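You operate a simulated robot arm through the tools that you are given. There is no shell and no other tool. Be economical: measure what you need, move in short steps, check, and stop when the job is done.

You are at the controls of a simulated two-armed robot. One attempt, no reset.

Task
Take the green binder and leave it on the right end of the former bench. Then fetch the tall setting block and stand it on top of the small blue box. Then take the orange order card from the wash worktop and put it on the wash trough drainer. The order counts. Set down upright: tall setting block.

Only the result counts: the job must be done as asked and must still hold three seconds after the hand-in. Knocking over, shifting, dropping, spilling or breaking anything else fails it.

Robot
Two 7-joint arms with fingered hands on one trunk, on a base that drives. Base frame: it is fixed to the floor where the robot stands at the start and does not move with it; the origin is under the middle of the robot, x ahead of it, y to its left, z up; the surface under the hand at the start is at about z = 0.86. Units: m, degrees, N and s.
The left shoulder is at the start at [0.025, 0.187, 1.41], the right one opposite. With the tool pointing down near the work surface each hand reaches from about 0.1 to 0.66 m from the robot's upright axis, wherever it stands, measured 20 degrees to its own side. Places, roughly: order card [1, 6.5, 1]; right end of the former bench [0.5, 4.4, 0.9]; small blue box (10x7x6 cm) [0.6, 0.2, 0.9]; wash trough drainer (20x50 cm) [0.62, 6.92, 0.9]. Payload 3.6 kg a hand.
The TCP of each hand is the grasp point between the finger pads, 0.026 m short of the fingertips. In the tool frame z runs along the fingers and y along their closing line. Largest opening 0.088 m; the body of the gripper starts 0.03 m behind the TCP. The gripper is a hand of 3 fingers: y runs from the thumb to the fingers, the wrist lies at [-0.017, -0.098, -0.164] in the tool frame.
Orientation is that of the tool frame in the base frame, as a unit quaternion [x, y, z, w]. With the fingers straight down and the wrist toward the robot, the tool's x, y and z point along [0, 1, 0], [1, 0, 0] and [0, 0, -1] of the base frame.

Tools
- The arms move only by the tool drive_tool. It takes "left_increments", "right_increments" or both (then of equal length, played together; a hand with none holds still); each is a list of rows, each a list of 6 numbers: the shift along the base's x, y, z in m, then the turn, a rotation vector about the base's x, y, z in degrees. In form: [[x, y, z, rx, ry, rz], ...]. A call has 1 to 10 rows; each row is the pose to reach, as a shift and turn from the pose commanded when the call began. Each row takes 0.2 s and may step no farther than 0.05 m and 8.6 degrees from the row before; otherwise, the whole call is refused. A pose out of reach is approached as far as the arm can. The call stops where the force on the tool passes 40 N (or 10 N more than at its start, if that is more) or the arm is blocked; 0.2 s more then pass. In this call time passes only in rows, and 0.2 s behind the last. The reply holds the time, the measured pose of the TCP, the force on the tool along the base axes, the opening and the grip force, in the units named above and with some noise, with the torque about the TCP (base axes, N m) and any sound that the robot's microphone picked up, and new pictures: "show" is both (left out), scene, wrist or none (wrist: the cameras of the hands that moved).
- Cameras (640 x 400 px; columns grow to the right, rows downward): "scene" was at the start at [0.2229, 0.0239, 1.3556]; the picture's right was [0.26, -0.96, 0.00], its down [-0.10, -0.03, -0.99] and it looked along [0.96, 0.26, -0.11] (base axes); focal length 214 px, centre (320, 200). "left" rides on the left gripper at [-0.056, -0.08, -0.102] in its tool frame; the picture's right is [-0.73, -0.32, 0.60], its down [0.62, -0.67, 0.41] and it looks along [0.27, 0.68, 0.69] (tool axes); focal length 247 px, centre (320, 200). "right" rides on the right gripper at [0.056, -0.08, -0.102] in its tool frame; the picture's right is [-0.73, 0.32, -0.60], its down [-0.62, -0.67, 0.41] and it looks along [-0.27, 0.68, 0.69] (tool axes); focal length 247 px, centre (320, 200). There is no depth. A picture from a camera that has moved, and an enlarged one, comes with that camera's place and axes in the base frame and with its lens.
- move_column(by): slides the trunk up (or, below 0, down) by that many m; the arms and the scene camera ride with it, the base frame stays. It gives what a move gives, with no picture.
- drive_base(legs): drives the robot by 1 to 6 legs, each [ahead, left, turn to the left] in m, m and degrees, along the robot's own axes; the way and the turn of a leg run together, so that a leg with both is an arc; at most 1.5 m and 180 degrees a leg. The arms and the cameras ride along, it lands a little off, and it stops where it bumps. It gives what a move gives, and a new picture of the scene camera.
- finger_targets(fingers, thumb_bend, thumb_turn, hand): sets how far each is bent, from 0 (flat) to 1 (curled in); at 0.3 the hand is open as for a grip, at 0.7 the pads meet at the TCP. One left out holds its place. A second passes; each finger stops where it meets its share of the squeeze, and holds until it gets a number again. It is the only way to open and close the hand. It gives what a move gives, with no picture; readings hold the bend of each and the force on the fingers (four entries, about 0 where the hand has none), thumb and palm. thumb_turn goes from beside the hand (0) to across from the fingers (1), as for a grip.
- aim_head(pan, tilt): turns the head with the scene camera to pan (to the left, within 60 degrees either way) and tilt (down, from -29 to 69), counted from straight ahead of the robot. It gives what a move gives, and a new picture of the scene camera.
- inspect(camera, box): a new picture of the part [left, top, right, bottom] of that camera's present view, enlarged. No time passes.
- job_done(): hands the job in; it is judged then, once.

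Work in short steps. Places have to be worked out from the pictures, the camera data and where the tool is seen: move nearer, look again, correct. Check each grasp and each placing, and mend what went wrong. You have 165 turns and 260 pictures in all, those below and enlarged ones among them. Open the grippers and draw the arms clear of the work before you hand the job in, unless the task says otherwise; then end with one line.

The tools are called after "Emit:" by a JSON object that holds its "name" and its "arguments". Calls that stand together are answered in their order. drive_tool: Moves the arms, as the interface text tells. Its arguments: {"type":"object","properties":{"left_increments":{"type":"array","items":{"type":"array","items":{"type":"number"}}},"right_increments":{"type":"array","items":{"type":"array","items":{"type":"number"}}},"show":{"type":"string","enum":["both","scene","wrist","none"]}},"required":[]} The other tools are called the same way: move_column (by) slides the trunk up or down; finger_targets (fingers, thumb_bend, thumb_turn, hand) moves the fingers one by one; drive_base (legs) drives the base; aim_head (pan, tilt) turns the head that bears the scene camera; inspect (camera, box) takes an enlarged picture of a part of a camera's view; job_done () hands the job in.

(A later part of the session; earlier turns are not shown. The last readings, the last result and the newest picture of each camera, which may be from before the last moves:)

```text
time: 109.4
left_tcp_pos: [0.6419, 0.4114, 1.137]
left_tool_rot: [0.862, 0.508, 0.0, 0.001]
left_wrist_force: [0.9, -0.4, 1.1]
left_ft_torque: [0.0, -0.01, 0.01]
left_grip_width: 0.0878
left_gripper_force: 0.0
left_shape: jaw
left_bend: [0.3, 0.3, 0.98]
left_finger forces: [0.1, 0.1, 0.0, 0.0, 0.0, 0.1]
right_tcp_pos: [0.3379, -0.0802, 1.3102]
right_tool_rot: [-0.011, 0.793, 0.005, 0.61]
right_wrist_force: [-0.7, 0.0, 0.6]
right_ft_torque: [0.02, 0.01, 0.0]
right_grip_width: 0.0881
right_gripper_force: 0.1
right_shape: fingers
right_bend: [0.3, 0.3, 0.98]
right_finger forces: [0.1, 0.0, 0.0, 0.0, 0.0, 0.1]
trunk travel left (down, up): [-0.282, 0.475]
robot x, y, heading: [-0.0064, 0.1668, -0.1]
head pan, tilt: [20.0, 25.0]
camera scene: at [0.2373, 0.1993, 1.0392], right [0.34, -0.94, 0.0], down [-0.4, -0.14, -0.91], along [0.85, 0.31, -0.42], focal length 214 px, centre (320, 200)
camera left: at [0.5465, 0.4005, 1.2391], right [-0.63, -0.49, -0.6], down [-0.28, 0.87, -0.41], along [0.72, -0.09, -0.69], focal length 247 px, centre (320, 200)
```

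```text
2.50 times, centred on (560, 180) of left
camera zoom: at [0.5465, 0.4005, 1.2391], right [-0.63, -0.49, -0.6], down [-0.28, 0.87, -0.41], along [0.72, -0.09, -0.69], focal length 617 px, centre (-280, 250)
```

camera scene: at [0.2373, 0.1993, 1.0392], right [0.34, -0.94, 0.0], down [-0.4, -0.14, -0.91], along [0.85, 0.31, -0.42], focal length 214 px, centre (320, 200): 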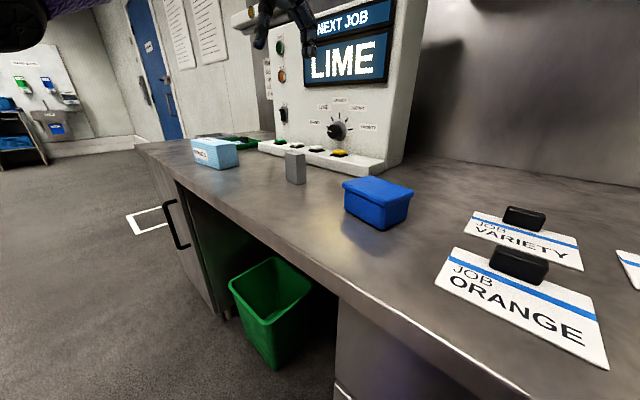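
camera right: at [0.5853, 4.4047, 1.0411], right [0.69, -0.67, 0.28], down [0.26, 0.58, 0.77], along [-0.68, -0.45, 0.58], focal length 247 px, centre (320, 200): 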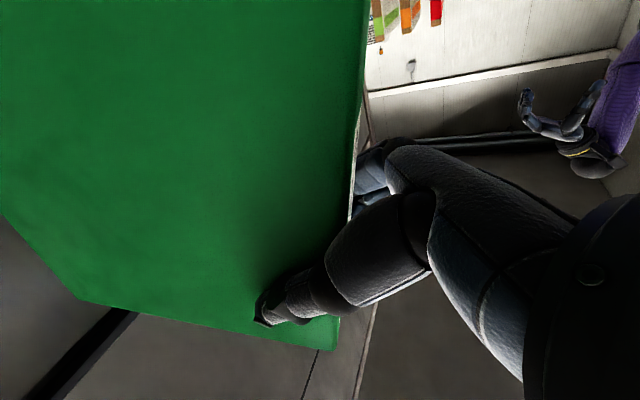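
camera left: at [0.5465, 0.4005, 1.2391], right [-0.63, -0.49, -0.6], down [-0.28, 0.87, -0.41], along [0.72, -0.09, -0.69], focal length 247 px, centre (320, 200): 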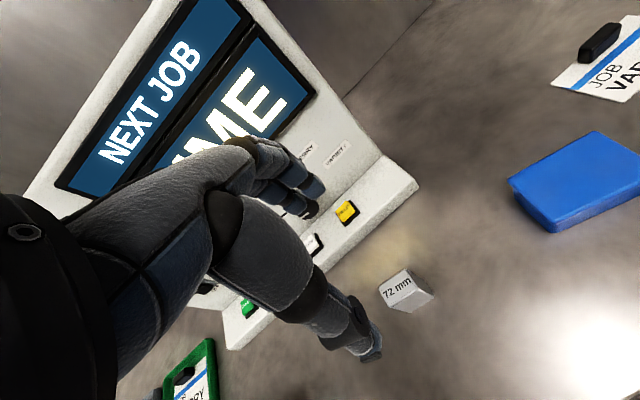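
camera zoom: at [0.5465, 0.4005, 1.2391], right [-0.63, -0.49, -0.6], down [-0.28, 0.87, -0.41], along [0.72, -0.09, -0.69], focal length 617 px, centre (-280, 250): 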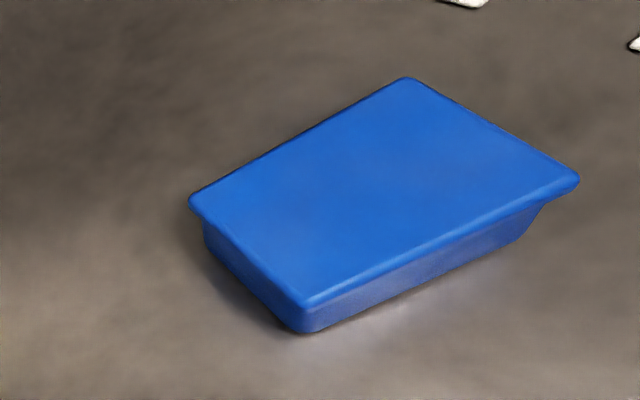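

The block centre is [0.6746, 0.419] with its short axis at -24°. The box centre is [0.573, 0.227] with its top at about 0.913. I'll line up above the block and descend to just over it.

Emit:
{"name": "drive_tool", "arguments": {"left_increments": [[0.02, 0.005, -0.03, 0, 0, 4], [0.033, 0.008, -0.07, 0, 0, 4], [0.033, 0.008, -0.11, 0, 0, 4], [0.033, 0.008, -0.15, 0, 0, 4]], "show": "both"}}

```text
time: 110.4
left_tcp_pos: [0.6769, 0.4213, 0.987]
left_tool_rot: [0.843, 0.538, 0.0, 0.0]
left_wrist_force: [1.2, 0.3, 0.5]
left_ft_torque: [0.0, -0.01, 0.03]
left_grip_width: 0.0878
left_gripper_force: 0.0
left_shape: jaw
left_bend: [0.3, 0.3, 0.98]
left_finger forces: [0.1, 0.0, 0.0, 0.0, 0.1, 0.1]
right_tcp_pos: [0.3376, -0.079, 1.3091]
right_tool_rot: [-0.011, 0.792, 0.005, 0.611]
right_wrist_force: [0.4, -0.6, -0.6]
right_ft_torque: [-0.01, 0.0, 0.03]
right_grip_width: 0.0879
right_gripper_force: 0.1
right_shape: fingers
right_bend: [0.3, 0.3, 0.98]
right_finger forces: [0.0, 0.0, 0.1, 0.0, 0.0, 0.0]
trunk travel left (down, up): [-0.282, 0.475]
robot x, y, heading: [-0.0103, 0.1669, -0.0]
head pan, tilt: [20.0, 25.0]
camera scene: at [0.2371, 0.1994, 1.0393], right [0.34, -0.94, 0.0], down [-0.4, -0.14, -0.91], along [0.85, 0.31, -0.42], focal length 214 px, centre (320, 200)
camera left: at [0.5801, 0.4031, 1.0893], right [-0.6, -0.53, -0.6], down [-0.34, 0.85, -0.41], along [0.73, -0.04, -0.69], focal length 247 px, centre (320, 200)
```

scene: 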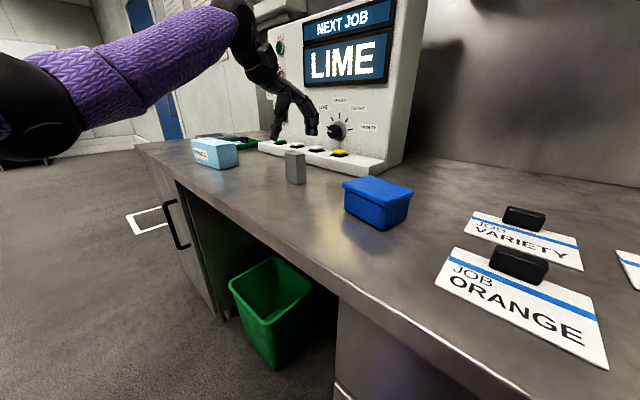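
left: 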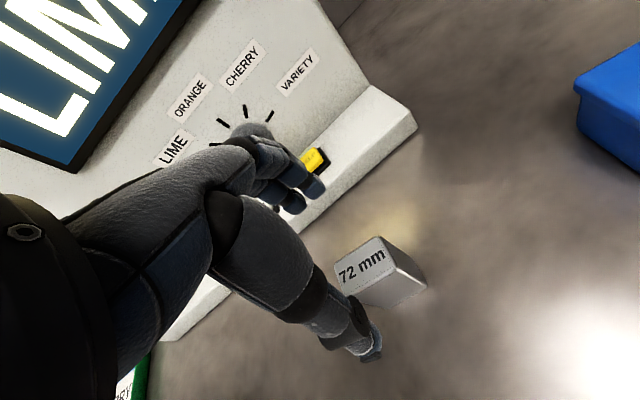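

The thumb looks a little near the block. I'll zoom to refine the block's position before descending.

Emit:
{"name": "inspect", "arguments": {"camera": "left", "box": [280, 160, 440, 380]}}

```text
1.82 times, centred on (360, 270) of left
camera zoom: at [0.5801, 0.4031, 1.0893], right [-0.6, -0.53, -0.6], down [-0.34, 0.85, -0.41], along [0.73, -0.04, -0.69], focal length 449 px, centre (247, 73)
```

zoom: 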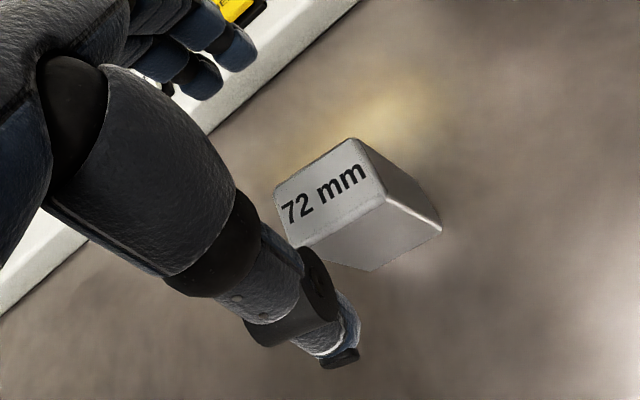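

The block refines to [0.672, 0.418], well centred. I'll descend around it in small steps.

Emit:
{"name": "drive_tool", "arguments": {"left_increments": [[-0.004, -0.003, -0.02, 0, 0, 0], [-0.004, -0.003, -0.04, 0, 0, 0], [-0.004, -0.003, -0.06, 0, 0, 0], [-0.004, -0.003, -0.077, 0, 0, 0]], "show": "both"}}

```text
time: 111.4
left_tcp_pos: [0.6713, 0.4158, 0.9087]
left_tool_rot: [0.843, 0.537, 0.0, 0.001]
left_wrist_force: [-0.2, 0.7, -0.1]
left_ft_torque: [0.01, 0.0, 0.04]
left_grip_width: 0.088
left_gripper_force: 0.1
left_shape: jaw
left_bend: [0.3, 0.3, 0.98]
left_finger forces: [0.0, 0.0, 0.1, 0.0, 0.0, 0.0]
right_tcp_pos: [0.3379, -0.0799, 1.3107]
right_tool_rot: [-0.011, 0.792, 0.005, 0.611]
right_wrist_force: [0.2, -0.5, -0.2]
right_ft_torque: [0.01, 0.0, 0.0]
right_grip_width: 0.0884
right_gripper_force: 0.1
right_shape: fingers
right_bend: [0.3, 0.3, 0.98]
right_finger forces: [0.0, 0.0, 0.0, 0.0, 0.0, 0.1]
trunk travel left (down, up): [-0.282, 0.475]
robot x, y, heading: [-0.0106, 0.1672, -0.1]
head pan, tilt: [20.0, 25.0]
camera scene: at [0.2369, 0.1993, 1.0393], right [0.34, -0.94, 0.0], down [-0.4, -0.14, -0.91], along [0.85, 0.31, -0.42], focal length 214 px, centre (320, 200)
camera left: at [0.5757, 0.3986, 1.0108], right [-0.6, -0.53, -0.6], down [-0.34, 0.85, -0.41], along [0.73, -0.04, -0.69], focal length 247 px, centre (320, 200)
```

scene: 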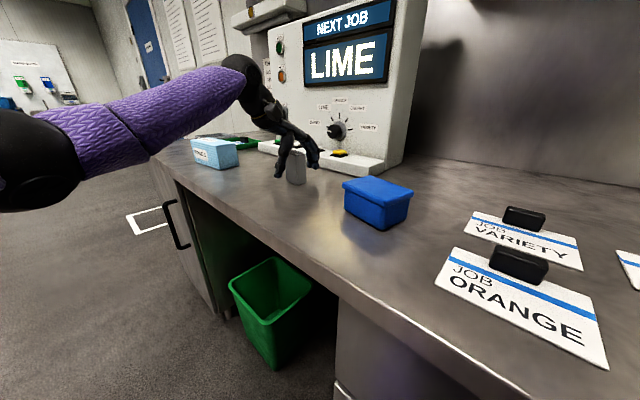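
left: 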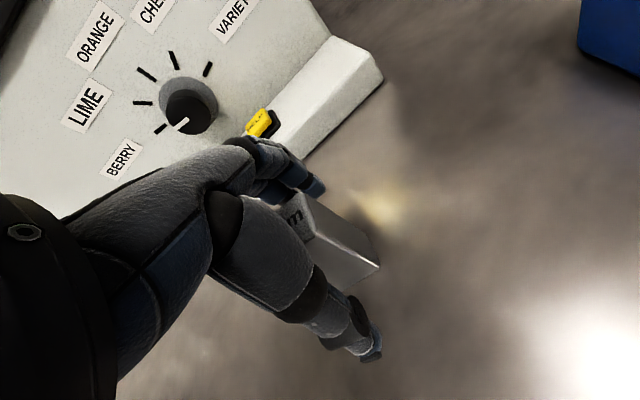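

Straddled without contact. I'll close on the block.

Emit:
{"name": "finger_targets", "arguments": {"hand": "left", "fingers": 0.75, "thumb_bend": 0.75}}

Emit:
{"name": "inspect", "arguments": {"camera": "left", "box": [220, 120, 460, 380]}}

```text
time: 112.4
left_tcp_pos: [0.6702, 0.4149, 0.909]
left_tool_rot: [0.843, 0.538, 0.0, 0.0]
left_wrist_force: [0.1, 0.5, 0.1]
left_ft_torque: [-0.02, -0.03, 0.01]
left_grip_width: 0.0254
left_gripper_force: 15.6
left_shape: fingers
left_bend: [0.63, 0.59, 0.96]
left_finger forces: [10.2, 5.4, 0.1, 0.1, 15.7, 0.0]
right_tcp_pos: [0.338, -0.0799, 1.3092]
right_tool_rot: [-0.011, 0.792, 0.005, 0.611]
right_wrist_force: [0.1, -1.2, 1.2]
right_ft_torque: [-0.04, -0.01, -0.01]
right_grip_width: 0.0879
right_gripper_force: 0.0
right_shape: fingers
right_bend: [0.3, 0.3, 0.98]
right_finger forces: [0.0, 0.1, 0.1, 0.1, 0.0, 0.0]
trunk travel left (down, up): [-0.282, 0.475]
robot x, y, heading: [-0.0087, 0.1675, 0.0]
head pan, tilt: [20.0, 25.0]
```

```text
1.54 times, centred on (340, 250) of left
camera zoom: at [0.5758, 0.3988, 1.0108], right [-0.6, -0.53, -0.6], down [-0.34, 0.85, -0.41], along [0.73, -0.04, -0.69], focal length 380 px, centre (289, 123)
```

zoom: 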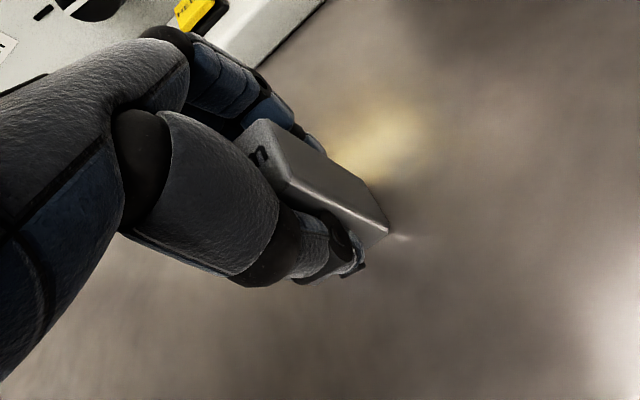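

Gripped with 15.6 N at 2.5 cm. I'll lift it and carry it over the box.

Emit:
{"name": "drive_tool", "arguments": {"left_increments": [[0, 0, 0.03, 0, 0, 0], [0, 0, 0.07, 0, 0, 0], [0, 0, 0.11, 0, 0, 0], [-0.02, -0.04, 0.13, 0, 0, 0], [-0.04, -0.08, 0.13, 0, 0, 0], [-0.06, -0.12, 0.13, 0, 0, 0], [-0.08, -0.155, 0.13, 0, 0, 0], [-0.098, -0.19, 0.13, 0, 0, 0]], "show": "both"}}

```text
time: 114.2
left_tcp_pos: [0.5712, 0.2251, 1.04]
left_tool_rot: [0.843, 0.537, 0.0, 0.0]
left_wrist_force: [0.7, 0.3, -2.0]
left_ft_torque: [-0.03, -0.01, 0.03]
left_grip_width: 0.0253
left_gripper_force: 15.4
left_shape: fingers
left_bend: [0.63, 0.59, 0.96]
left_finger forces: [10.5, 5.0, 0.1, 0.0, 15.6, 0.0]
right_tcp_pos: [0.3377, -0.0816, 1.3096]
right_tool_rot: [-0.011, 0.792, 0.004, 0.61]
right_wrist_force: [-0.3, -0.5, 0.6]
right_ft_torque: [0.03, 0.02, -0.03]
right_grip_width: 0.0883
right_gripper_force: 0.0
right_shape: fingers
right_bend: [0.3, 0.3, 0.98]
right_finger forces: [0.1, 0.1, 0.0, 0.0, 0.0, 0.0]
trunk travel left (down, up): [-0.282, 0.475]
robot x, y, heading: [-0.0088, 0.1669, -0.1]
head pan, tilt: [20.0, 25.0]
camera scene: at [0.2369, 0.1987, 1.0394], right [0.34, -0.94, 0.0], down [-0.4, -0.14, -0.91], along [0.85, 0.31, -0.42], focal length 214 px, centre (320, 200)
camera left: at [0.4763, 0.2089, 1.1419], right [-0.6, -0.53, -0.6], down [-0.34, 0.85, -0.41], along [0.73, -0.04, -0.69], focal length 247 px, centre (320, 200)
```

scene: 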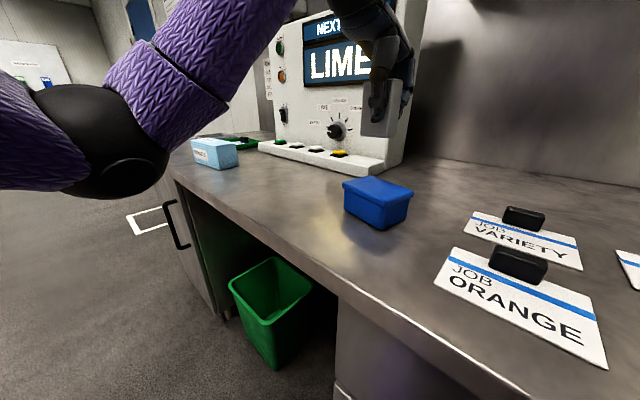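
left: 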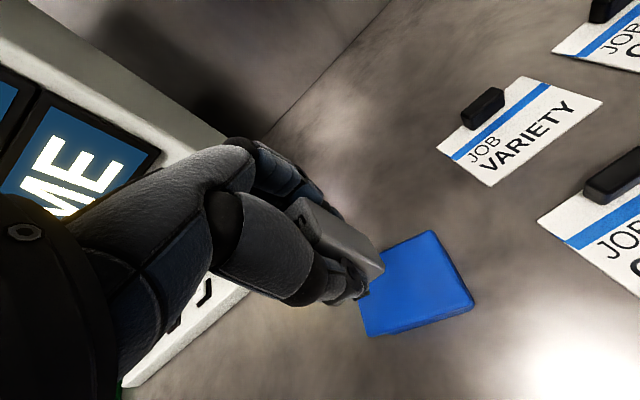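

Alignment re-checked: box centre about [0.5695, 0.223], and the hand is over it. I'll lower to near contact.

Emit:
{"name": "drive_tool", "arguments": {"left_increments": [[-0.001, -0.002, -0.025, 0, 0, 0], [-0.001, -0.002, -0.05, 0, 0, 0], [-0.001, -0.002, -0.065, 0, 0, 0], [-0.001, -0.002, -0.07, 0, 0, 0]], "show": "both"}}

```text
time: 115.2
left_tcp_pos: [0.571, 0.2249, 0.9673]
left_tool_rot: [0.843, 0.538, 0.0, 0.0]
left_wrist_force: [0.4, -0.4, -1.9]
left_ft_torque: [0.0, 0.02, -0.01]
left_grip_width: 0.0252
left_gripper_force: 15.7
left_shape: fingers
left_bend: [0.63, 0.59, 0.96]
left_finger forces: [10.5, 5.0, 0.0, 0.0, 15.5, 0.1]
right_tcp_pos: [0.3381, -0.0804, 1.309]
right_tool_rot: [-0.01, 0.792, 0.005, 0.611]
right_wrist_force: [-0.9, -0.6, -0.4]
right_ft_torque: [0.01, 0.02, -0.04]
right_grip_width: 0.0881
right_gripper_force: 0.0
right_shape: fingers
right_bend: [0.3, 0.3, 0.98]
right_finger forces: [0.0, 0.0, 0.0, 0.0, 0.1, 0.1]
trunk travel left (down, up): [-0.282, 0.475]
robot x, y, heading: [-0.0129, 0.1672, -0.1]
head pan, tilt: [20.0, 25.0]
camera scene: at [0.237, 0.1992, 1.0393], right [0.34, -0.94, 0.0], down [-0.4, -0.14, -0.91], along [0.85, 0.31, -0.42], focal length 214 px, centre (320, 200)
camera left: at [0.4762, 0.2067, 1.0696], right [-0.6, -0.53, -0.6], down [-0.34, 0.85, -0.41], along [0.73, -0.04, -0.69], focal length 247 px, centre (320, 200)
```

scene: 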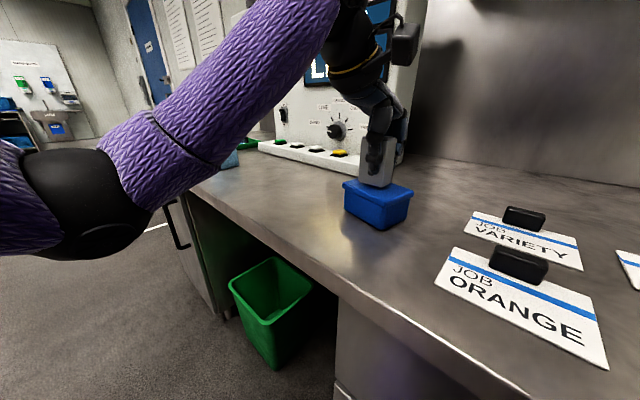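
left: 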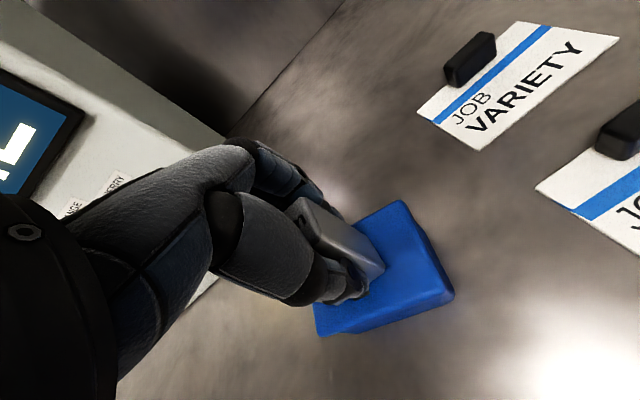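

Nearly there and well centred. I'll lower in millimetre steps until the weight comes off.

Emit:
{"name": "drive_tool", "arguments": {"left_increments": [[0, 0, -0.003, 0, 0, 0], [0, 0, -0.005, 0, 0, 0], [0, 0, -0.007, 0, 0, 0]], "show": "none"}}

Emit:
{"name": "inspect", "arguments": {"camera": "scene", "box": [310, 100, 450, 240]}}

```text
time: 116.0
left_tcp_pos: [0.572, 0.2228, 0.9621]
left_tool_rot: [0.843, 0.537, 0.0, 0.001]
left_wrist_force: [-0.6, -0.2, 0.8]
left_ft_torque: [0.0, -0.01, -0.02]
left_grip_width: 0.0251
left_gripper_force: 15.4
left_shape: fingers
left_bend: [0.63, 0.59, 0.96]
left_finger forces: [10.5, 5.2, 0.1, 0.0, 15.7, 0.0]
right_tcp_pos: [0.3383, -0.081, 1.311]
right_tool_rot: [-0.011, 0.792, 0.004, 0.611]
right_wrist_force: [-0.1, 0.9, -0.7]
right_ft_torque: [-0.01, 0.02, -0.01]
right_grip_width: 0.088
right_gripper_force: 0.0
right_shape: fingers
right_bend: [0.3, 0.3, 0.98]
right_finger forces: [0.0, 0.1, 0.0, 0.1, 0.0, 0.1]
trunk travel left (down, up): [-0.282, 0.475]
robot x, y, heading: [-0.0137, 0.1684, 0.1]
head pan, tilt: [20.0, 25.0]
```

```text
2.86 times, centred on (380, 170) of scene
camera zoom: at [0.2368, 0.1992, 1.0394], right [0.34, -0.94, 0.0], down [-0.4, -0.14, -0.91], along [0.85, 0.31, -0.42], focal length 613 px, centre (149, 286)
```

zoom: 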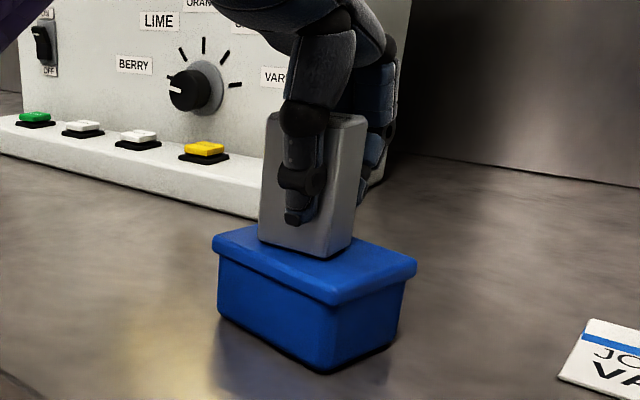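

The block rests on the lid: the force went from -1.9 to +0.8 N. I'll open in two stages.

Emit:
{"name": "finger_targets", "arguments": {"hand": "left", "fingers": 0.58, "thumb_bend": 0.54}}

Emit:
{"name": "finger_targets", "arguments": {"hand": "left", "fingers": 0.3, "thumb_bend": 0.3}}

Emit:
{"name": "drive_tool", "arguments": {"left_increments": [[0, 0, 0.02, 0, 0, 0], [0, 0, 0.05, 0, 0, 0], [0, 0, 0.09, 0, 0, 0], [0, 0, 0.14, 0, 0, 0]], "show": "both"}}

```text
time: 117.0
left_tcp_pos: [0.5722, 0.2231, 0.9615]
left_tool_rot: [0.844, 0.537, 0.0, 0.0]
left_wrist_force: [-1.1, -0.8, 0.0]
left_ft_torque: [0.02, 0.0, 0.01]
left_grip_width: 0.0331
left_gripper_force: 0.5
left_shape: fingers
left_bend: [0.57, 0.54, 0.97]
left_finger forces: [0.1, 0.0, 0.0, 0.0, 0.4, 0.0]
right_tcp_pos: [0.3378, -0.0792, 1.3102]
right_tool_rot: [-0.01, 0.792, 0.005, 0.611]
right_wrist_force: [-0.7, -0.8, 0.4]
right_ft_torque: [-0.02, 0.01, -0.01]
right_grip_width: 0.088
right_gripper_force: 0.0
right_shape: fingers
right_bend: [0.3, 0.3, 0.98]
right_finger forces: [0.0, 0.1, 0.0, 0.1, 0.1, 0.0]
trunk travel left (down, up): [-0.282, 0.475]
robot x, y, heading: [-0.0098, 0.167, -0.2]
head pan, tilt: [20.0, 25.0]
```

```text
time: 118.0
left_tcp_pos: [0.5711, 0.2234, 0.9626]
left_tool_rot: [0.844, 0.537, 0.0, 0.0]
left_wrist_force: [-0.1, -0.3, -0.6]
left_ft_torque: [-0.02, -0.01, 0.01]
left_grip_width: 0.0879
left_gripper_force: 0.1
left_shape: fingers
left_bend: [0.3, 0.3, 0.97]
left_finger forces: [0.0, 0.0, 0.1, 0.0, 0.0, 0.1]
right_tcp_pos: [0.3379, -0.0809, 1.3104]
right_tool_rot: [-0.011, 0.791, 0.005, 0.611]
right_wrist_force: [0.4, 0.0, -0.2]
right_ft_torque: [-0.03, 0.01, -0.02]
right_grip_width: 0.0883
right_gripper_force: 0.0
right_shape: fingers
right_bend: [0.3, 0.3, 0.98]
right_finger forces: [0.0, 0.0, 0.1, 0.1, 0.0, 0.0]
trunk travel left (down, up): [-0.282, 0.475]
robot x, y, heading: [-0.0093, 0.1623, -0.2]
head pan, tilt: [20.0, 25.0]
```

```text
time: 119.0
left_tcp_pos: [0.5731, 0.2232, 1.1032]
left_tool_rot: [0.843, 0.538, 0.0, 0.0]
left_wrist_force: [0.0, -0.6, -0.6]
left_ft_torque: [-0.03, -0.01, -0.01]
left_grip_width: 0.0883
left_gripper_force: 0.1
left_shape: fingers
left_bend: [0.3, 0.3, 0.97]
left_finger forces: [0.0, 0.0, 0.0, 0.0, 0.1, 0.0]
right_tcp_pos: [0.337, -0.08, 1.31]
right_tool_rot: [-0.01, 0.792, 0.005, 0.611]
right_wrist_force: [-0.7, -0.1, -0.4]
right_ft_torque: [-0.01, -0.03, 0.01]
right_grip_width: 0.088
right_gripper_force: 0.0
right_shape: fingers
right_bend: [0.3, 0.3, 0.98]
right_finger forces: [0.0, 0.0, 0.0, 0.0, 0.1, 0.0]
trunk travel left (down, up): [-0.282, 0.475]
robot x, y, heading: [-0.0116, 0.1689, -0.0]
head pan, tilt: [20.0, 25.0]
camera scene: at [0.2365, 0.199, 1.0395], right [0.34, -0.94, 0.0], down [-0.4, -0.14, -0.91], along [0.85, 0.31, -0.42], focal length 214 px, centre (320, 200)
camera left: at [0.4779, 0.2063, 1.2057], right [-0.6, -0.53, -0.6], down [-0.34, 0.85, -0.41], along [0.73, -0.04, -0.69], focal length 247 px, centre (320, 200)
```

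scene: 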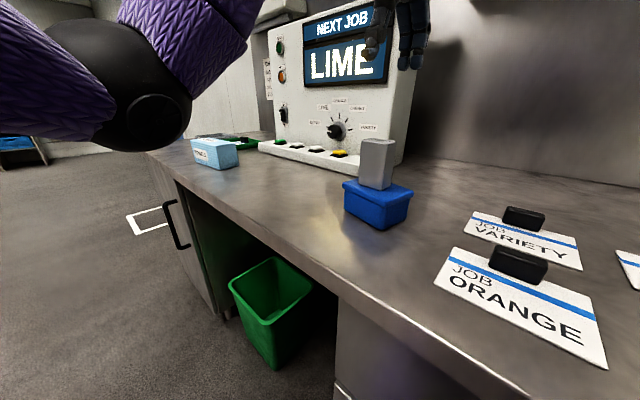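
left: 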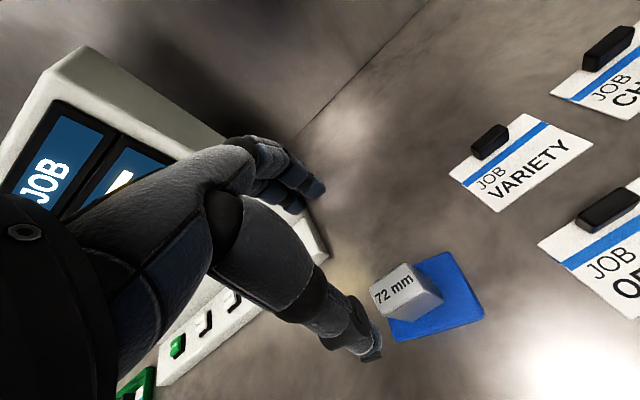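

The block stands squarely on the box. I'll raise and retract the left hand, back off, and head for the wash area.

Emit:
{"name": "drive_tool", "arguments": {"left_increments": [[-0.02, 0.03, 0.04, 0, 0, 6], [-0.05, 0.06, 0.07, 0, 0, 12], [-0.09, 0.09, 0.09, 0, 0, 18], [-0.13, 0.11, 0.11, 0, 0, 25], [-0.17, 0.13, 0.13, 0, 0, 25]], "show": "none"}}

Emit:
{"name": "drive_base", "arguments": {"legs": [[-0.38, 0, 0], [0, 0, 90], [1.5, 0, 0], [0.6, -0.6, 0], [0.6, -0.6, 0], [0, 0, -25]]}}

Emit:
{"name": "aim_head", "arguments": {"pan": 0, "tilt": 15}}

```text
refused: row 1 steps farther than a row can; nothing moved
```

```text
time: 141.8
left_tcp_pos: [0.9481, 3.4733, 1.1021]
left_tool_rot: [0.415, 0.91, 0.0, 0.0]
left_wrist_force: [-0.7, 0.2, 0.0]
left_ft_torque: [0.02, 0.01, -0.01]
left_grip_width: 0.0878
left_gripper_force: 0.1
left_shape: fingers
left_bend: [0.3, 0.3, 0.97]
left_finger forces: [0.0, 0.0, 0.1, 0.1, 0.1, 0.1]
right_tcp_pos: [1.129, 3.1345, 1.3095]
right_tool_rot: [-0.44, 0.658, 0.336, 0.51]
right_wrist_force: [0.8, 0.1, 0.2]
right_ft_torque: [0.01, -0.02, 0.0]
right_grip_width: 0.088
right_gripper_force: 0.0
right_shape: fingers
right_bend: [0.3, 0.3, 0.98]
right_finger forces: [0.1, 0.1, 0.0, 0.0, 0.0, 0.0]
trunk travel left (down, up): [-0.282, 0.475]
robot x, y, heading: [0.7578, 2.92, 65.9]
head pan, tilt: [20.0, 25.0]
camera scene: at [0.8329, 3.1555, 1.0394], right [1.0, -0.07, 0.0], down [-0.03, -0.42, -0.91], along [0.06, 0.9, -0.42], focal length 214 px, centre (320, 200)
```

scene: 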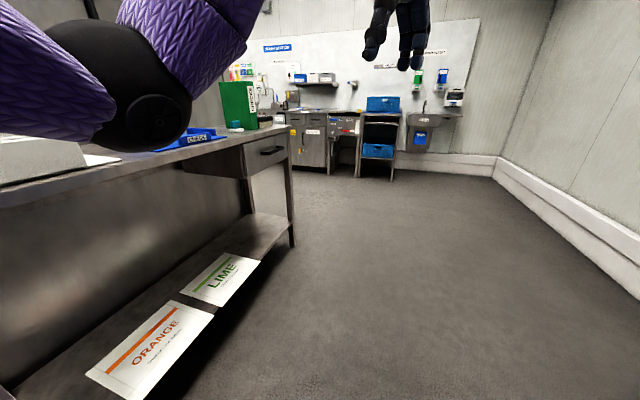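

```text
time: 142.7
left_tcp_pos: [0.9478, 3.4732, 1.1026]
left_tool_rot: [0.416, 0.909, 0.001, 0.0]
left_wrist_force: [0.4, 0.4, -0.4]
left_ft_torque: [0.0, 0.01, 0.02]
left_grip_width: 0.088
left_gripper_force: 0.0
left_shape: fingers
left_bend: [0.3, 0.3, 0.97]
left_finger forces: [0.0, 0.0, 0.1, 0.0, 0.1, 0.1]
right_tcp_pos: [1.1284, 3.135, 1.3091]
right_tool_rot: [-0.44, 0.659, 0.336, 0.51]
right_wrist_force: [0.1, -0.5, -0.2]
right_ft_torque: [0.03, 0.04, 0.02]
right_grip_width: 0.0881
right_gripper_force: 0.0
right_shape: fingers
right_bend: [0.3, 0.3, 0.98]
right_finger forces: [0.0, 0.0, 0.0, 0.1, 0.0, 0.0]
trunk travel left (down, up): [-0.282, 0.475]
robot x, y, heading: [0.7593, 2.9164, 65.8]
head pan, tilt: [0.0, 15.0]
camera scene: at [0.8642, 3.149, 1.0555], right [0.91, -0.41, 0.0], down [-0.11, -0.24, -0.97], along [0.39, 0.88, -0.26], focal length 214 px, centre (320, 200)
```

scene: 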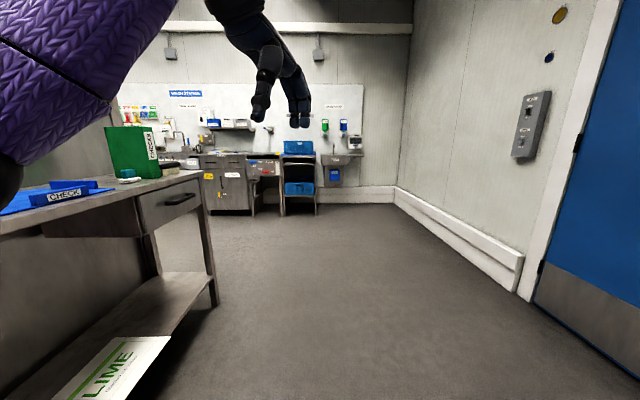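

The refused retraction did no harm, since the hand was already above everything. I'll retract the left arm now, in smaller steps, before passing the former bench.

Emit:
{"name": "drive_tool", "arguments": {"left_increments": [[-0.01, -0.03, 0.03, 0, 0, 6], [-0.02, -0.06, 0.06, 0, 0, 12], [-0.03, -0.09, 0.09, 0, 0, 18], [-0.04, -0.12, 0.11, 0, 0, 25], [-0.05, -0.15, 0.13, 0, 0, 25]], "show": "none"}}

Emit:
{"name": "drive_base", "arguments": {"legs": [[0.3, -0.2, 0], [1.4, 0, 0], [0.4, 0.7, 0]]}}

Emit:
{"name": "aim_head", "arguments": {"pan": 10, "tilt": 15}}

```text
time: 143.9
left_tcp_pos: [0.8967, 3.3207, 1.2308]
left_tool_rot: [0.208, 0.978, 0.0, -0.001]
left_wrist_force: [0.2, 0.0, -0.5]
left_ft_torque: [0.01, 0.02, -0.01]
left_grip_width: 0.0884
left_gripper_force: 0.0
left_shape: fingers
left_bend: [0.3, 0.3, 0.97]
left_finger forces: [0.0, 0.1, 0.0, 0.1, 0.0, 0.0]
right_tcp_pos: [1.1283, 3.1334, 1.3108]
right_tool_rot: [-0.439, 0.659, 0.336, 0.51]
right_wrist_force: [0.0, 0.2, -0.1]
right_ft_torque: [0.01, 0.03, 0.01]
right_grip_width: 0.0882
right_gripper_force: 0.1
right_shape: fingers
right_bend: [0.3, 0.3, 0.98]
right_finger forces: [0.0, 0.0, 0.1, 0.0, 0.1, 0.0]
trunk travel left (down, up): [-0.282, 0.475]
robot x, y, heading: [0.7586, 2.9188, 65.9]
head pan, tilt: [0.0, 15.0]
```

```text
time: 156.7
left_tcp_pos: [1.2485, 5.4445, 1.2304]
left_tool_rot: [0.201, 0.98, 0.0, -0.001]
left_wrist_force: [-1.1, 0.9, 0.9]
left_ft_torque: [0.04, 0.0, 0.02]
left_grip_width: 0.0881
left_gripper_force: 0.0
left_shape: fingers
left_bend: [0.3, 0.3, 0.97]
left_finger forces: [0.0, 0.0, 0.0, 0.1, 0.0, 0.0]
right_tcp_pos: [1.4822, 5.2624, 1.3102]
right_tool_rot: [-0.445, 0.655, 0.34, 0.506]
right_wrist_force: [-1.4, 0.0, 0.9]
right_ft_torque: [0.02, -0.02, 0.0]
right_grip_width: 0.0884
right_gripper_force: 0.0
right_shape: fingers
right_bend: [0.3, 0.3, 0.98]
right_finger forces: [0.0, 0.0, 0.0, 0.0, 0.0, 0.0]
trunk travel left (down, up): [-0.282, 0.475]
robot x, y, heading: [1.1204, 5.0381, 66.9]
head pan, tilt: [0.0, 15.0]
camera scene: at [1.2175, 5.2714, 1.0555], right [0.92, -0.39, 0.0], down [-0.1, -0.24, -0.97], along [0.38, 0.89, -0.26], focal length 214 px, centre (320, 200)
```

scene: 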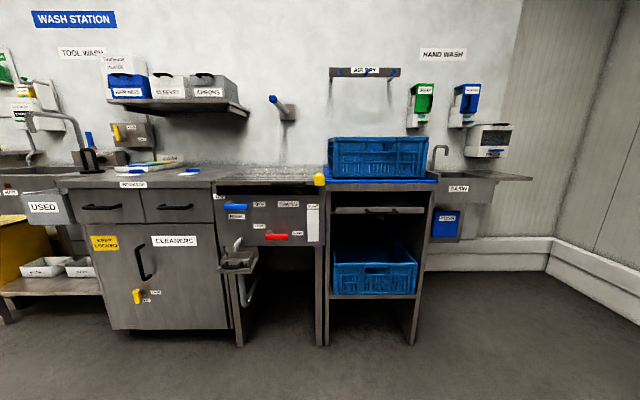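

```text
time: 157.4
left_tcp_pos: [1.2482, 5.4436, 1.2305]
left_tool_rot: [0.201, 0.98, 0.001, 0.0]
left_wrist_force: [-0.2, 0.4, 0.6]
left_ft_torque: [-0.01, 0.0, -0.03]
left_grip_width: 0.088
left_gripper_force: 0.0
left_shape: fingers
left_bend: [0.3, 0.3, 0.97]
left_finger forces: [0.1, 0.0, 0.0, 0.1, 0.0, 0.1]
right_tcp_pos: [1.4822, 5.2604, 1.3088]
right_tool_rot: [-0.444, 0.655, 0.34, 0.508]
right_wrist_force: [0.9, -0.8, 0.1]
right_ft_torque: [0.0, -0.01, -0.02]
right_grip_width: 0.0882
right_gripper_force: 0.1
right_shape: fingers
right_bend: [0.3, 0.3, 0.98]
right_finger forces: [0.0, 0.1, 0.1, 0.1, 0.0, 0.0]
trunk travel left (down, up): [-0.282, 0.475]
robot x, y, heading: [1.1205, 5.0361, 66.8]
head pan, tilt: [10.0, 15.0]
camera scene: at [1.2023, 5.2761, 1.0556], right [0.97, -0.23, 0.0], down [-0.06, -0.25, -0.97], along [0.22, 0.94, -0.26], focal length 214 px, centre (320, 200)
```

scene: 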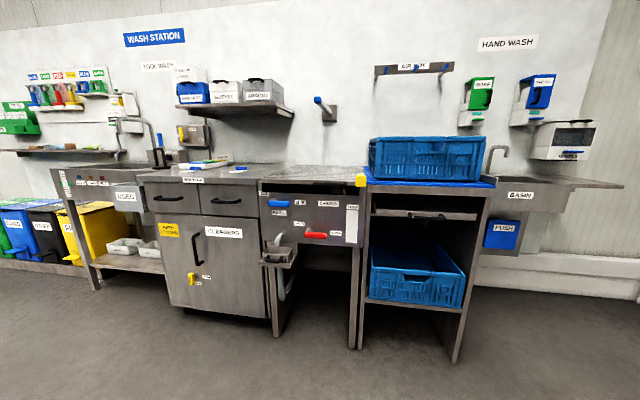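

I can see the worktop above the cleaners cabinet and the tool-wash trough to its left. I'll raise the column and move left for a view from above.

Emit:
{"name": "move_column", "arguments": {"by": 0.4}}

Emit:
{"name": "drive_base", "arguments": {"legs": [[0.2, 0.6, 0]]}}

Emit:
{"name": "aim_head", "arguments": {"pan": 5, "tilt": 35}}

```text
time: 161.3
left_tcp_pos: [1.2489, 5.4447, 1.6303]
left_tool_rot: [0.201, 0.98, 0.0, 0.0]
left_wrist_force: [-0.3, -0.2, 0.0]
left_ft_torque: [0.01, -0.04, -0.01]
left_grip_width: 0.0881
left_gripper_force: 0.2
left_shape: fingers
left_bend: [0.3, 0.3, 0.97]
left_finger forces: [0.0, 0.0, 0.0, 0.1, 0.0, 0.0]
right_tcp_pos: [1.4828, 5.2603, 1.7095]
right_tool_rot: [-0.444, 0.655, 0.34, 0.507]
right_wrist_force: [0.2, 0.5, 0.3]
right_ft_torque: [0.01, 0.01, -0.01]
right_grip_width: 0.0879
right_gripper_force: 0.0
right_shape: fingers
right_bend: [0.3, 0.3, 0.98]
right_finger forces: [0.0, 0.1, 0.0, 0.0, 0.0, 0.0]
trunk travel left (down, up): [-0.682, 0.075]
robot x, y, heading: [1.1152, 5.0372, 66.9]
head pan, tilt: [10.0, 15.0]
```

```text
time: 164.8
left_tcp_pos: [0.7741, 5.861, 1.6303]
left_tool_rot: [0.196, 0.981, 0.0, 0.0]
left_wrist_force: [-0.2, 0.0, 0.0]
left_ft_torque: [0.02, -0.03, 0.0]
left_grip_width: 0.0881
left_gripper_force: 0.1
left_shape: fingers
left_bend: [0.3, 0.3, 0.97]
left_finger forces: [0.0, 0.0, 0.0, 0.0, 0.1, 0.1]
right_tcp_pos: [1.0096, 5.6795, 1.7096]
right_tool_rot: [-0.448, 0.653, 0.343, 0.506]
right_wrist_force: [-0.3, 0.0, -0.1]
right_ft_torque: [-0.02, -0.01, 0.01]
right_grip_width: 0.0879
right_gripper_force: 0.0
right_shape: fingers
right_bend: [0.3, 0.3, 0.98]
right_finger forces: [0.1, 0.0, 0.1, 0.0, 0.1, 0.0]
trunk travel left (down, up): [-0.682, 0.075]
robot x, y, heading: [0.6461, 5.4531, 67.4]
head pan, tilt: [10.0, 15.0]
camera scene: at [0.7168, 5.6651, 1.4725], right [0.98, -0.22, 0.0], down [-0.06, -0.25, -0.97], along [0.21, 0.94, -0.26], focal length 214 px, centre (320, 200)
```

scene: 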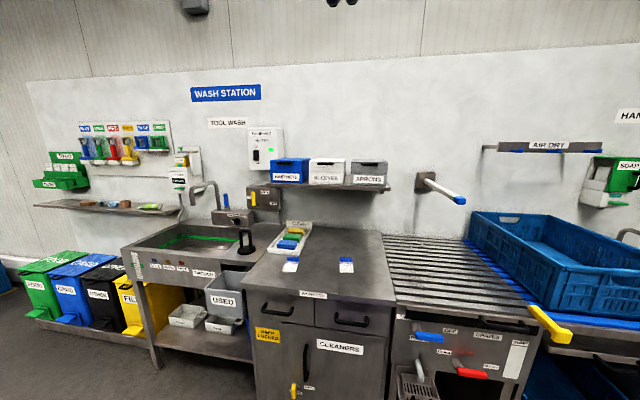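

```text
time: 165.6
left_tcp_pos: [0.7728, 5.8612, 1.6303]
left_tool_rot: [0.196, 0.981, 0.0, 0.002]
left_wrist_force: [0.1, -0.2, 0.6]
left_ft_torque: [0.01, 0.02, 0.01]
left_grip_width: 0.0881
left_gripper_force: 0.0
left_shape: fingers
left_bend: [0.3, 0.3, 0.97]
left_finger forces: [0.0, 0.2, 0.1, 0.1, 0.0, 0.0]
right_tcp_pos: [1.0081, 5.6799, 1.7107]
right_tool_rot: [-0.447, 0.653, 0.342, 0.506]
right_wrist_force: [0.3, 0.2, 0.5]
right_ft_torque: [-0.01, 0.02, 0.03]
right_grip_width: 0.088
right_gripper_force: 0.0
right_shape: fingers
right_bend: [0.3, 0.3, 0.98]
right_finger forces: [0.0, 0.0, 0.0, 0.1, 0.0, 0.0]
trunk travel left (down, up): [-0.682, 0.075]
robot x, y, heading: [0.648, 5.4523, 67.6]
head pan, tilt: [5.0, 35.0]
camera scene: at [0.7227, 5.6582, 1.4406], right [0.95, -0.3, 0.0], down [-0.17, -0.55, -0.82], along [0.25, 0.78, -0.57], focal length 214 px, centre (320, 200)
```

scene: 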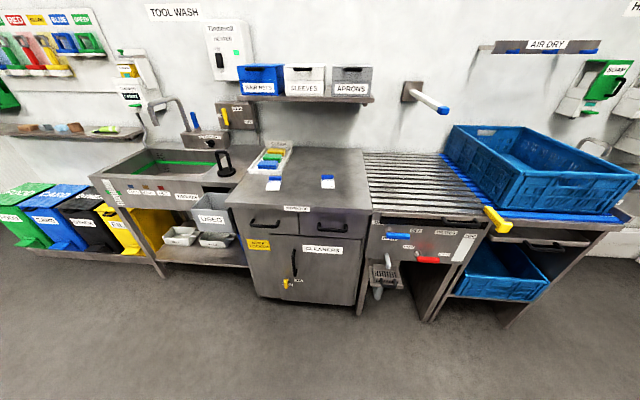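

I'll zoom in on the worktop and the trough.

Emit:
{"name": "inspect", "arguments": {"camera": "scene", "box": [180, 110, 380, 235]}}

```text
3.20 times, centred on (280, 172) of scene
camera zoom: at [0.7227, 5.6582, 1.4406], right [0.95, -0.3, 0.0], down [-0.17, -0.55, -0.82], along [0.25, 0.78, -0.57], focal length 686 px, centre (448, 288)
```

zoom: 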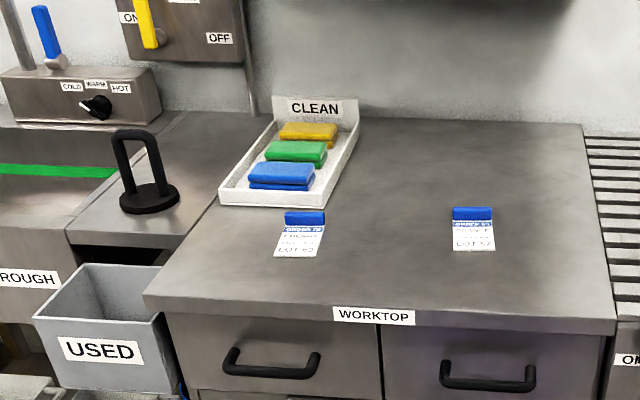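

Two order cards lie on the worktop, and the hint points to the right one. I'll drive closer to read the labels.

Emit:
{"name": "drive_base", "arguments": {"legs": [[0.3, 0, 0]]}}

Emit:
{"name": "aim_head", "arguments": {"pan": 0, "tilt": 55}}

Emit:
{"name": "inspect", "arguments": {"camera": "scene", "box": [240, 60, 420, 200]}}

```text
time: 167.6
left_tcp_pos: [0.8858, 6.1362, 1.6301]
left_tool_rot: [0.194, 0.981, 0.001, 0.0]
left_wrist_force: [-0.2, 0.0, 0.6]
left_ft_torque: [0.01, -0.01, -0.02]
left_grip_width: 0.0882
left_gripper_force: 0.1
left_shape: fingers
left_bend: [0.3, 0.3, 0.97]
left_finger forces: [0.1, 0.0, 0.1, 0.1, 0.0, 0.1]
right_tcp_pos: [1.1207, 5.9548, 1.7103]
right_tool_rot: [-0.448, 0.653, 0.343, 0.506]
right_wrist_force: [0.8, -0.6, 0.4]
right_ft_torque: [-0.01, 0.02, 0.02]
right_grip_width: 0.0882
right_gripper_force: 0.1
right_shape: fingers
right_bend: [0.3, 0.3, 0.98]
right_finger forces: [0.1, 0.0, 0.1, 0.0, 0.1, 0.0]
trunk travel left (down, up): [-0.682, 0.075]
robot x, y, heading: [0.7618, 5.7289, 67.6]
head pan, tilt: [5.0, 35.0]
camera scene: at [0.8359, 5.9327, 1.4407], right [0.95, -0.3, 0.0], down [-0.17, -0.55, -0.82], along [0.25, 0.78, -0.57], focal length 214 px, centre (320, 200)
```

scene: 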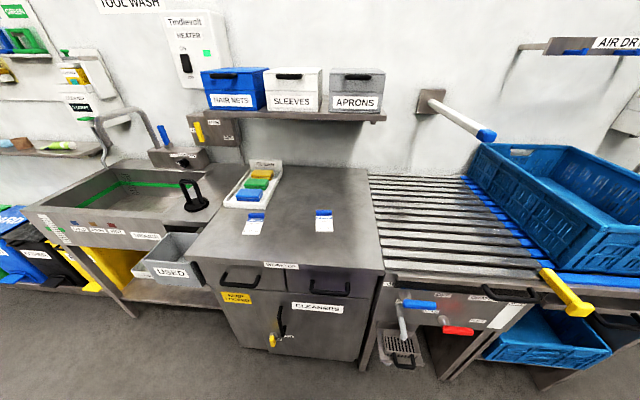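

```text
time: 168.5
left_tcp_pos: [0.8852, 6.1375, 1.6305]
left_tool_rot: [0.194, 0.981, 0.001, 0.001]
left_wrist_force: [-0.2, -0.9, -0.8]
left_ft_torque: [-0.01, -0.03, -0.04]
left_grip_width: 0.0881
left_gripper_force: 0.0
left_shape: fingers
left_bend: [0.3, 0.3, 0.97]
left_finger forces: [0.0, 0.0, 0.0, 0.1, 0.0, 0.0]
right_tcp_pos: [1.1213, 5.9561, 1.7108]
right_tool_rot: [-0.448, 0.653, 0.344, 0.505]
right_wrist_force: [0.2, -0.1, -0.1]
right_ft_torque: [-0.04, -0.02, 0.01]
right_grip_width: 0.0882
right_gripper_force: 0.1
right_shape: fingers
right_bend: [0.3, 0.3, 0.98]
right_finger forces: [0.0, 0.1, 0.0, 0.1, 0.1, 0.0]
trunk travel left (down, up): [-0.682, 0.075]
robot x, y, heading: [0.7609, 5.7287, 67.6]
head pan, tilt: [0.0, 55.0]
camera scene: at [0.8375, 5.9163, 1.4123], right [0.92, -0.38, 0.0], down [-0.31, -0.76, -0.57], along [0.22, 0.53, -0.82], focal length 214 px, centre (320, 200)
```

scene: 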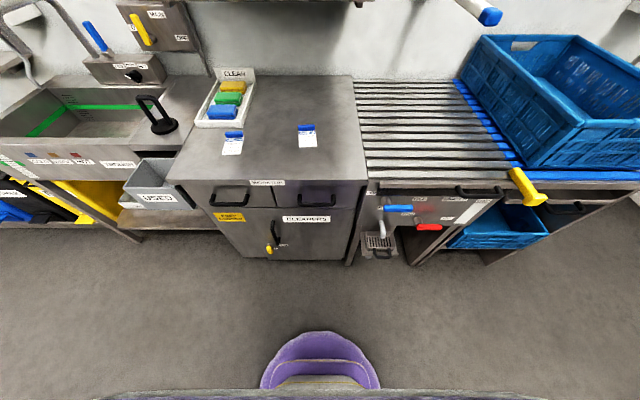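

```text
2.86 times, centred on (330, 130) of scene
camera zoom: at [0.8375, 5.9163, 1.4123], right [0.92, -0.38, 0.0], down [-0.31, -0.76, -0.57], along [0.22, 0.53, -0.82], focal length 613 px, centre (291, 400)
```

zoom: 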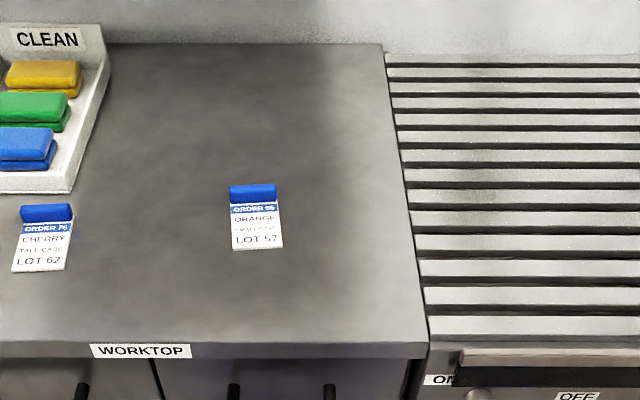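

The right card reads "ORDER 96 ORANGE". Its blue grip block is at about [1.05, 6.564], and the worktop is at z ≈ 0.9. I'll move closer so the left arm can reach it, and lower the trunk.

Emit:
{"name": "drive_base", "arguments": {"legs": [[0.15, -0.14, 0]]}}

Emit:
{"name": "move_column", "arguments": {"by": -0.3}}

Emit:
{"name": "aim_head", "arguments": {"pan": 15, "tilt": 40}}

```text
time: 170.1
left_tcp_pos: [1.0746, 6.2222, 1.6294]
left_tool_rot: [0.193, 0.981, 0.001, 0.001]
left_wrist_force: [0.4, 0.0, 0.6]
left_ft_torque: [-0.01, 0.04, -0.01]
left_grip_width: 0.0881
left_gripper_force: 0.0
left_shape: fingers
left_bend: [0.3, 0.3, 0.97]
left_finger forces: [0.0, 0.0, 0.0, 0.0, 0.0, 0.0]
right_tcp_pos: [1.3114, 6.0424, 1.7096]
right_tool_rot: [-0.449, 0.652, 0.344, 0.504]
right_wrist_force: [0.4, 0.1, 0.2]
right_ft_torque: [-0.01, 0.01, -0.02]
right_grip_width: 0.0882
right_gripper_force: 0.0
right_shape: fingers
right_bend: [0.3, 0.3, 0.98]
right_finger forces: [0.1, 0.0, 0.0, 0.0, 0.0, 0.0]
trunk travel left (down, up): [-0.682, 0.075]
robot x, y, heading: [0.9497, 5.8138, 67.6]
head pan, tilt: [0.0, 55.0]
camera scene: at [1.0267, 6.0015, 1.4123], right [0.93, -0.38, 0.0], down [-0.31, -0.76, -0.57], along [0.22, 0.53, -0.82], focal length 214 px, centre (320, 200)
```

scene: 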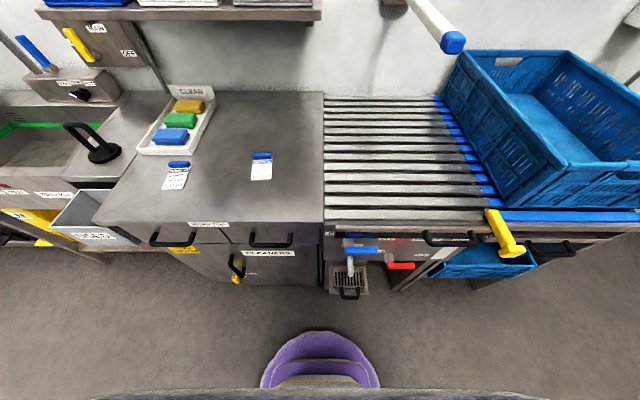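

```text
time: 173.1
left_tcp_pos: [1.0742, 6.2227, 1.3298]
left_tool_rot: [0.193, 0.981, 0.001, 0.0]
left_wrist_force: [1.0, 1.1, -0.2]
left_ft_torque: [-0.02, 0.03, -0.03]
left_grip_width: 0.0881
left_gripper_force: 0.0
left_shape: fingers
left_bend: [0.3, 0.3, 0.97]
left_finger forces: [0.0, 0.1, 0.0, 0.0, 0.1, 0.0]
right_tcp_pos: [1.3118, 6.0414, 1.4107]
right_tool_rot: [-0.449, 0.652, 0.344, 0.505]
right_wrist_force: [0.5, -0.2, 0.0]
right_ft_torque: [-0.02, 0.02, -0.02]
right_grip_width: 0.0877
right_gripper_force: 0.1
right_shape: fingers
right_bend: [0.3, 0.3, 0.98]
right_finger forces: [0.0, 0.0, 0.0, 0.0, 0.1, 0.0]
trunk travel left (down, up): [-0.382, 0.375]
robot x, y, heading: [0.9475, 5.8158, 67.9]
head pan, tilt: [0.0, 55.0]
```

```text
time: 173.9
left_tcp_pos: [1.075, 6.2228, 1.3304]
left_tool_rot: [0.192, 0.981, 0.001, 0.0]
left_wrist_force: [-0.1, 0.3, -0.8]
left_ft_torque: [-0.03, 0.02, -0.02]
left_grip_width: 0.0881
left_gripper_force: 0.1
left_shape: fingers
left_bend: [0.3, 0.3, 0.97]
left_finger forces: [0.1, 0.0, 0.0, 0.1, 0.0, 0.0]
right_tcp_pos: [1.3126, 6.0423, 1.4102]
right_tool_rot: [-0.449, 0.653, 0.343, 0.505]
right_wrist_force: [0.6, -1.2, -0.3]
right_ft_torque: [0.0, 0.01, 0.03]
right_grip_width: 0.0881
right_gripper_force: 0.0
right_shape: fingers
right_bend: [0.3, 0.3, 0.98]
right_finger forces: [0.1, 0.0, 0.1, 0.0, 0.0, 0.1]
trunk travel left (down, up): [-0.382, 0.375]
robot x, y, heading: [0.95, 5.8124, 67.9]
head pan, tilt: [15.0, 40.0]
camera scene: at [1.0164, 6.0333, 1.1238], right [0.99, -0.13, 0.0], down [-0.08, -0.64, -0.77], along [0.1, 0.76, -0.64], focal length 214 px, centre (320, 200)
```

scene: 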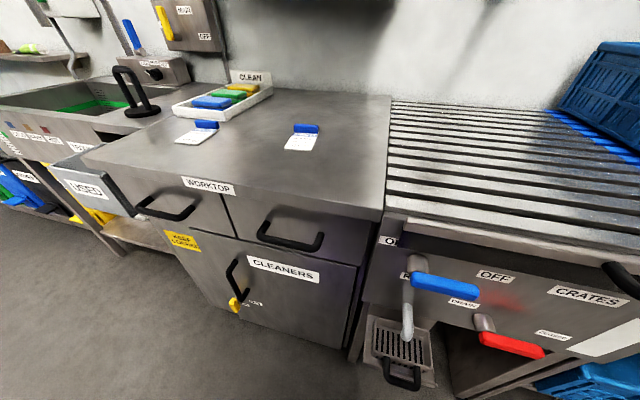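

The left hand is already aligned with the robot's heading. I'll move it above the orange card's grip block at z ≈ 1.06.

Emit:
{"name": "drive_tool", "arguments": {"left_increments": [[-0.003, 0.035, -0.027, 0, 0, 0], [-0.006, 0.07, -0.054, 0, 0, 0], [-0.008, 0.105, -0.081, 0, 0, 0], [-0.011, 0.14, -0.108, 0, 0, 0], [-0.014, 0.175, -0.135, 0, 0, 0], [-0.017, 0.21, -0.162, 0, 0, 0], [-0.019, 0.245, -0.189, 0, 0, 0], [-0.022, 0.28, -0.216, 0, 0, 0], [-0.025, 0.315, -0.243, 0, 0, 0], [-0.027, 0.347, -0.27, 0, 0, 0]], "show": "both"}}

```text
time: 176.1
left_tcp_pos: [1.0516, 6.5712, 1.0582]
left_tool_rot: [0.194, 0.981, 0.001, 0.0]
left_wrist_force: [0.4, 0.9, 0.4]
left_ft_torque: [0.0, 0.04, 0.01]
left_grip_width: 0.0883
left_gripper_force: 0.0
left_shape: fingers
left_bend: [0.3, 0.3, 0.97]
left_finger forces: [0.0, 0.0, 0.0, 0.0, 0.0, 0.0]
right_tcp_pos: [1.3119, 6.0426, 1.4102]
right_tool_rot: [-0.449, 0.652, 0.344, 0.505]
right_wrist_force: [-0.1, 0.1, 0.1]
right_ft_torque: [0.04, -0.02, 0.02]
right_grip_width: 0.0881
right_gripper_force: 0.1
right_shape: fingers
right_bend: [0.3, 0.3, 0.98]
right_finger forces: [0.0, 0.1, 0.0, 0.0, 0.0, 0.0]
trunk travel left (down, up): [-0.382, 0.375]
robot x, y, heading: [0.9509, 5.8127, 68.0]
head pan, tilt: [15.0, 40.0]
camera scene: at [1.0168, 6.0334, 1.1239], right [0.99, -0.13, 0.0], down [-0.08, -0.64, -0.77], along [0.1, 0.76, -0.64], focal length 214 px, centre (320, 200)
camera left: at [1.074, 6.4753, 1.1604], right [0.56, -0.57, -0.6], down [-0.83, -0.38, -0.41], along [0.01, 0.73, -0.69], focal length 247 px, centre (320, 200)
```

scene: 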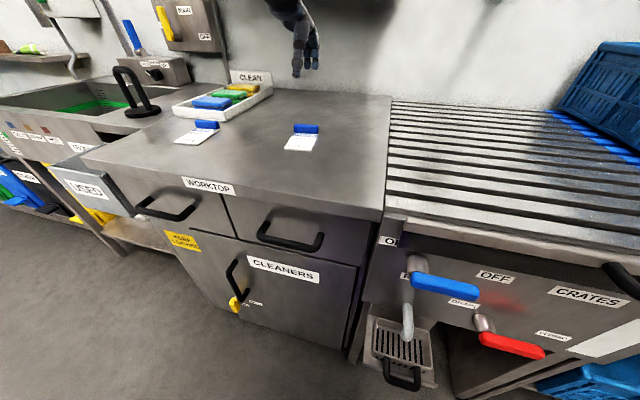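
left: 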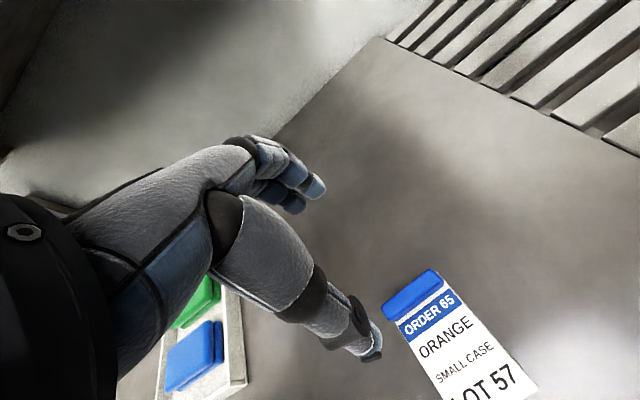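

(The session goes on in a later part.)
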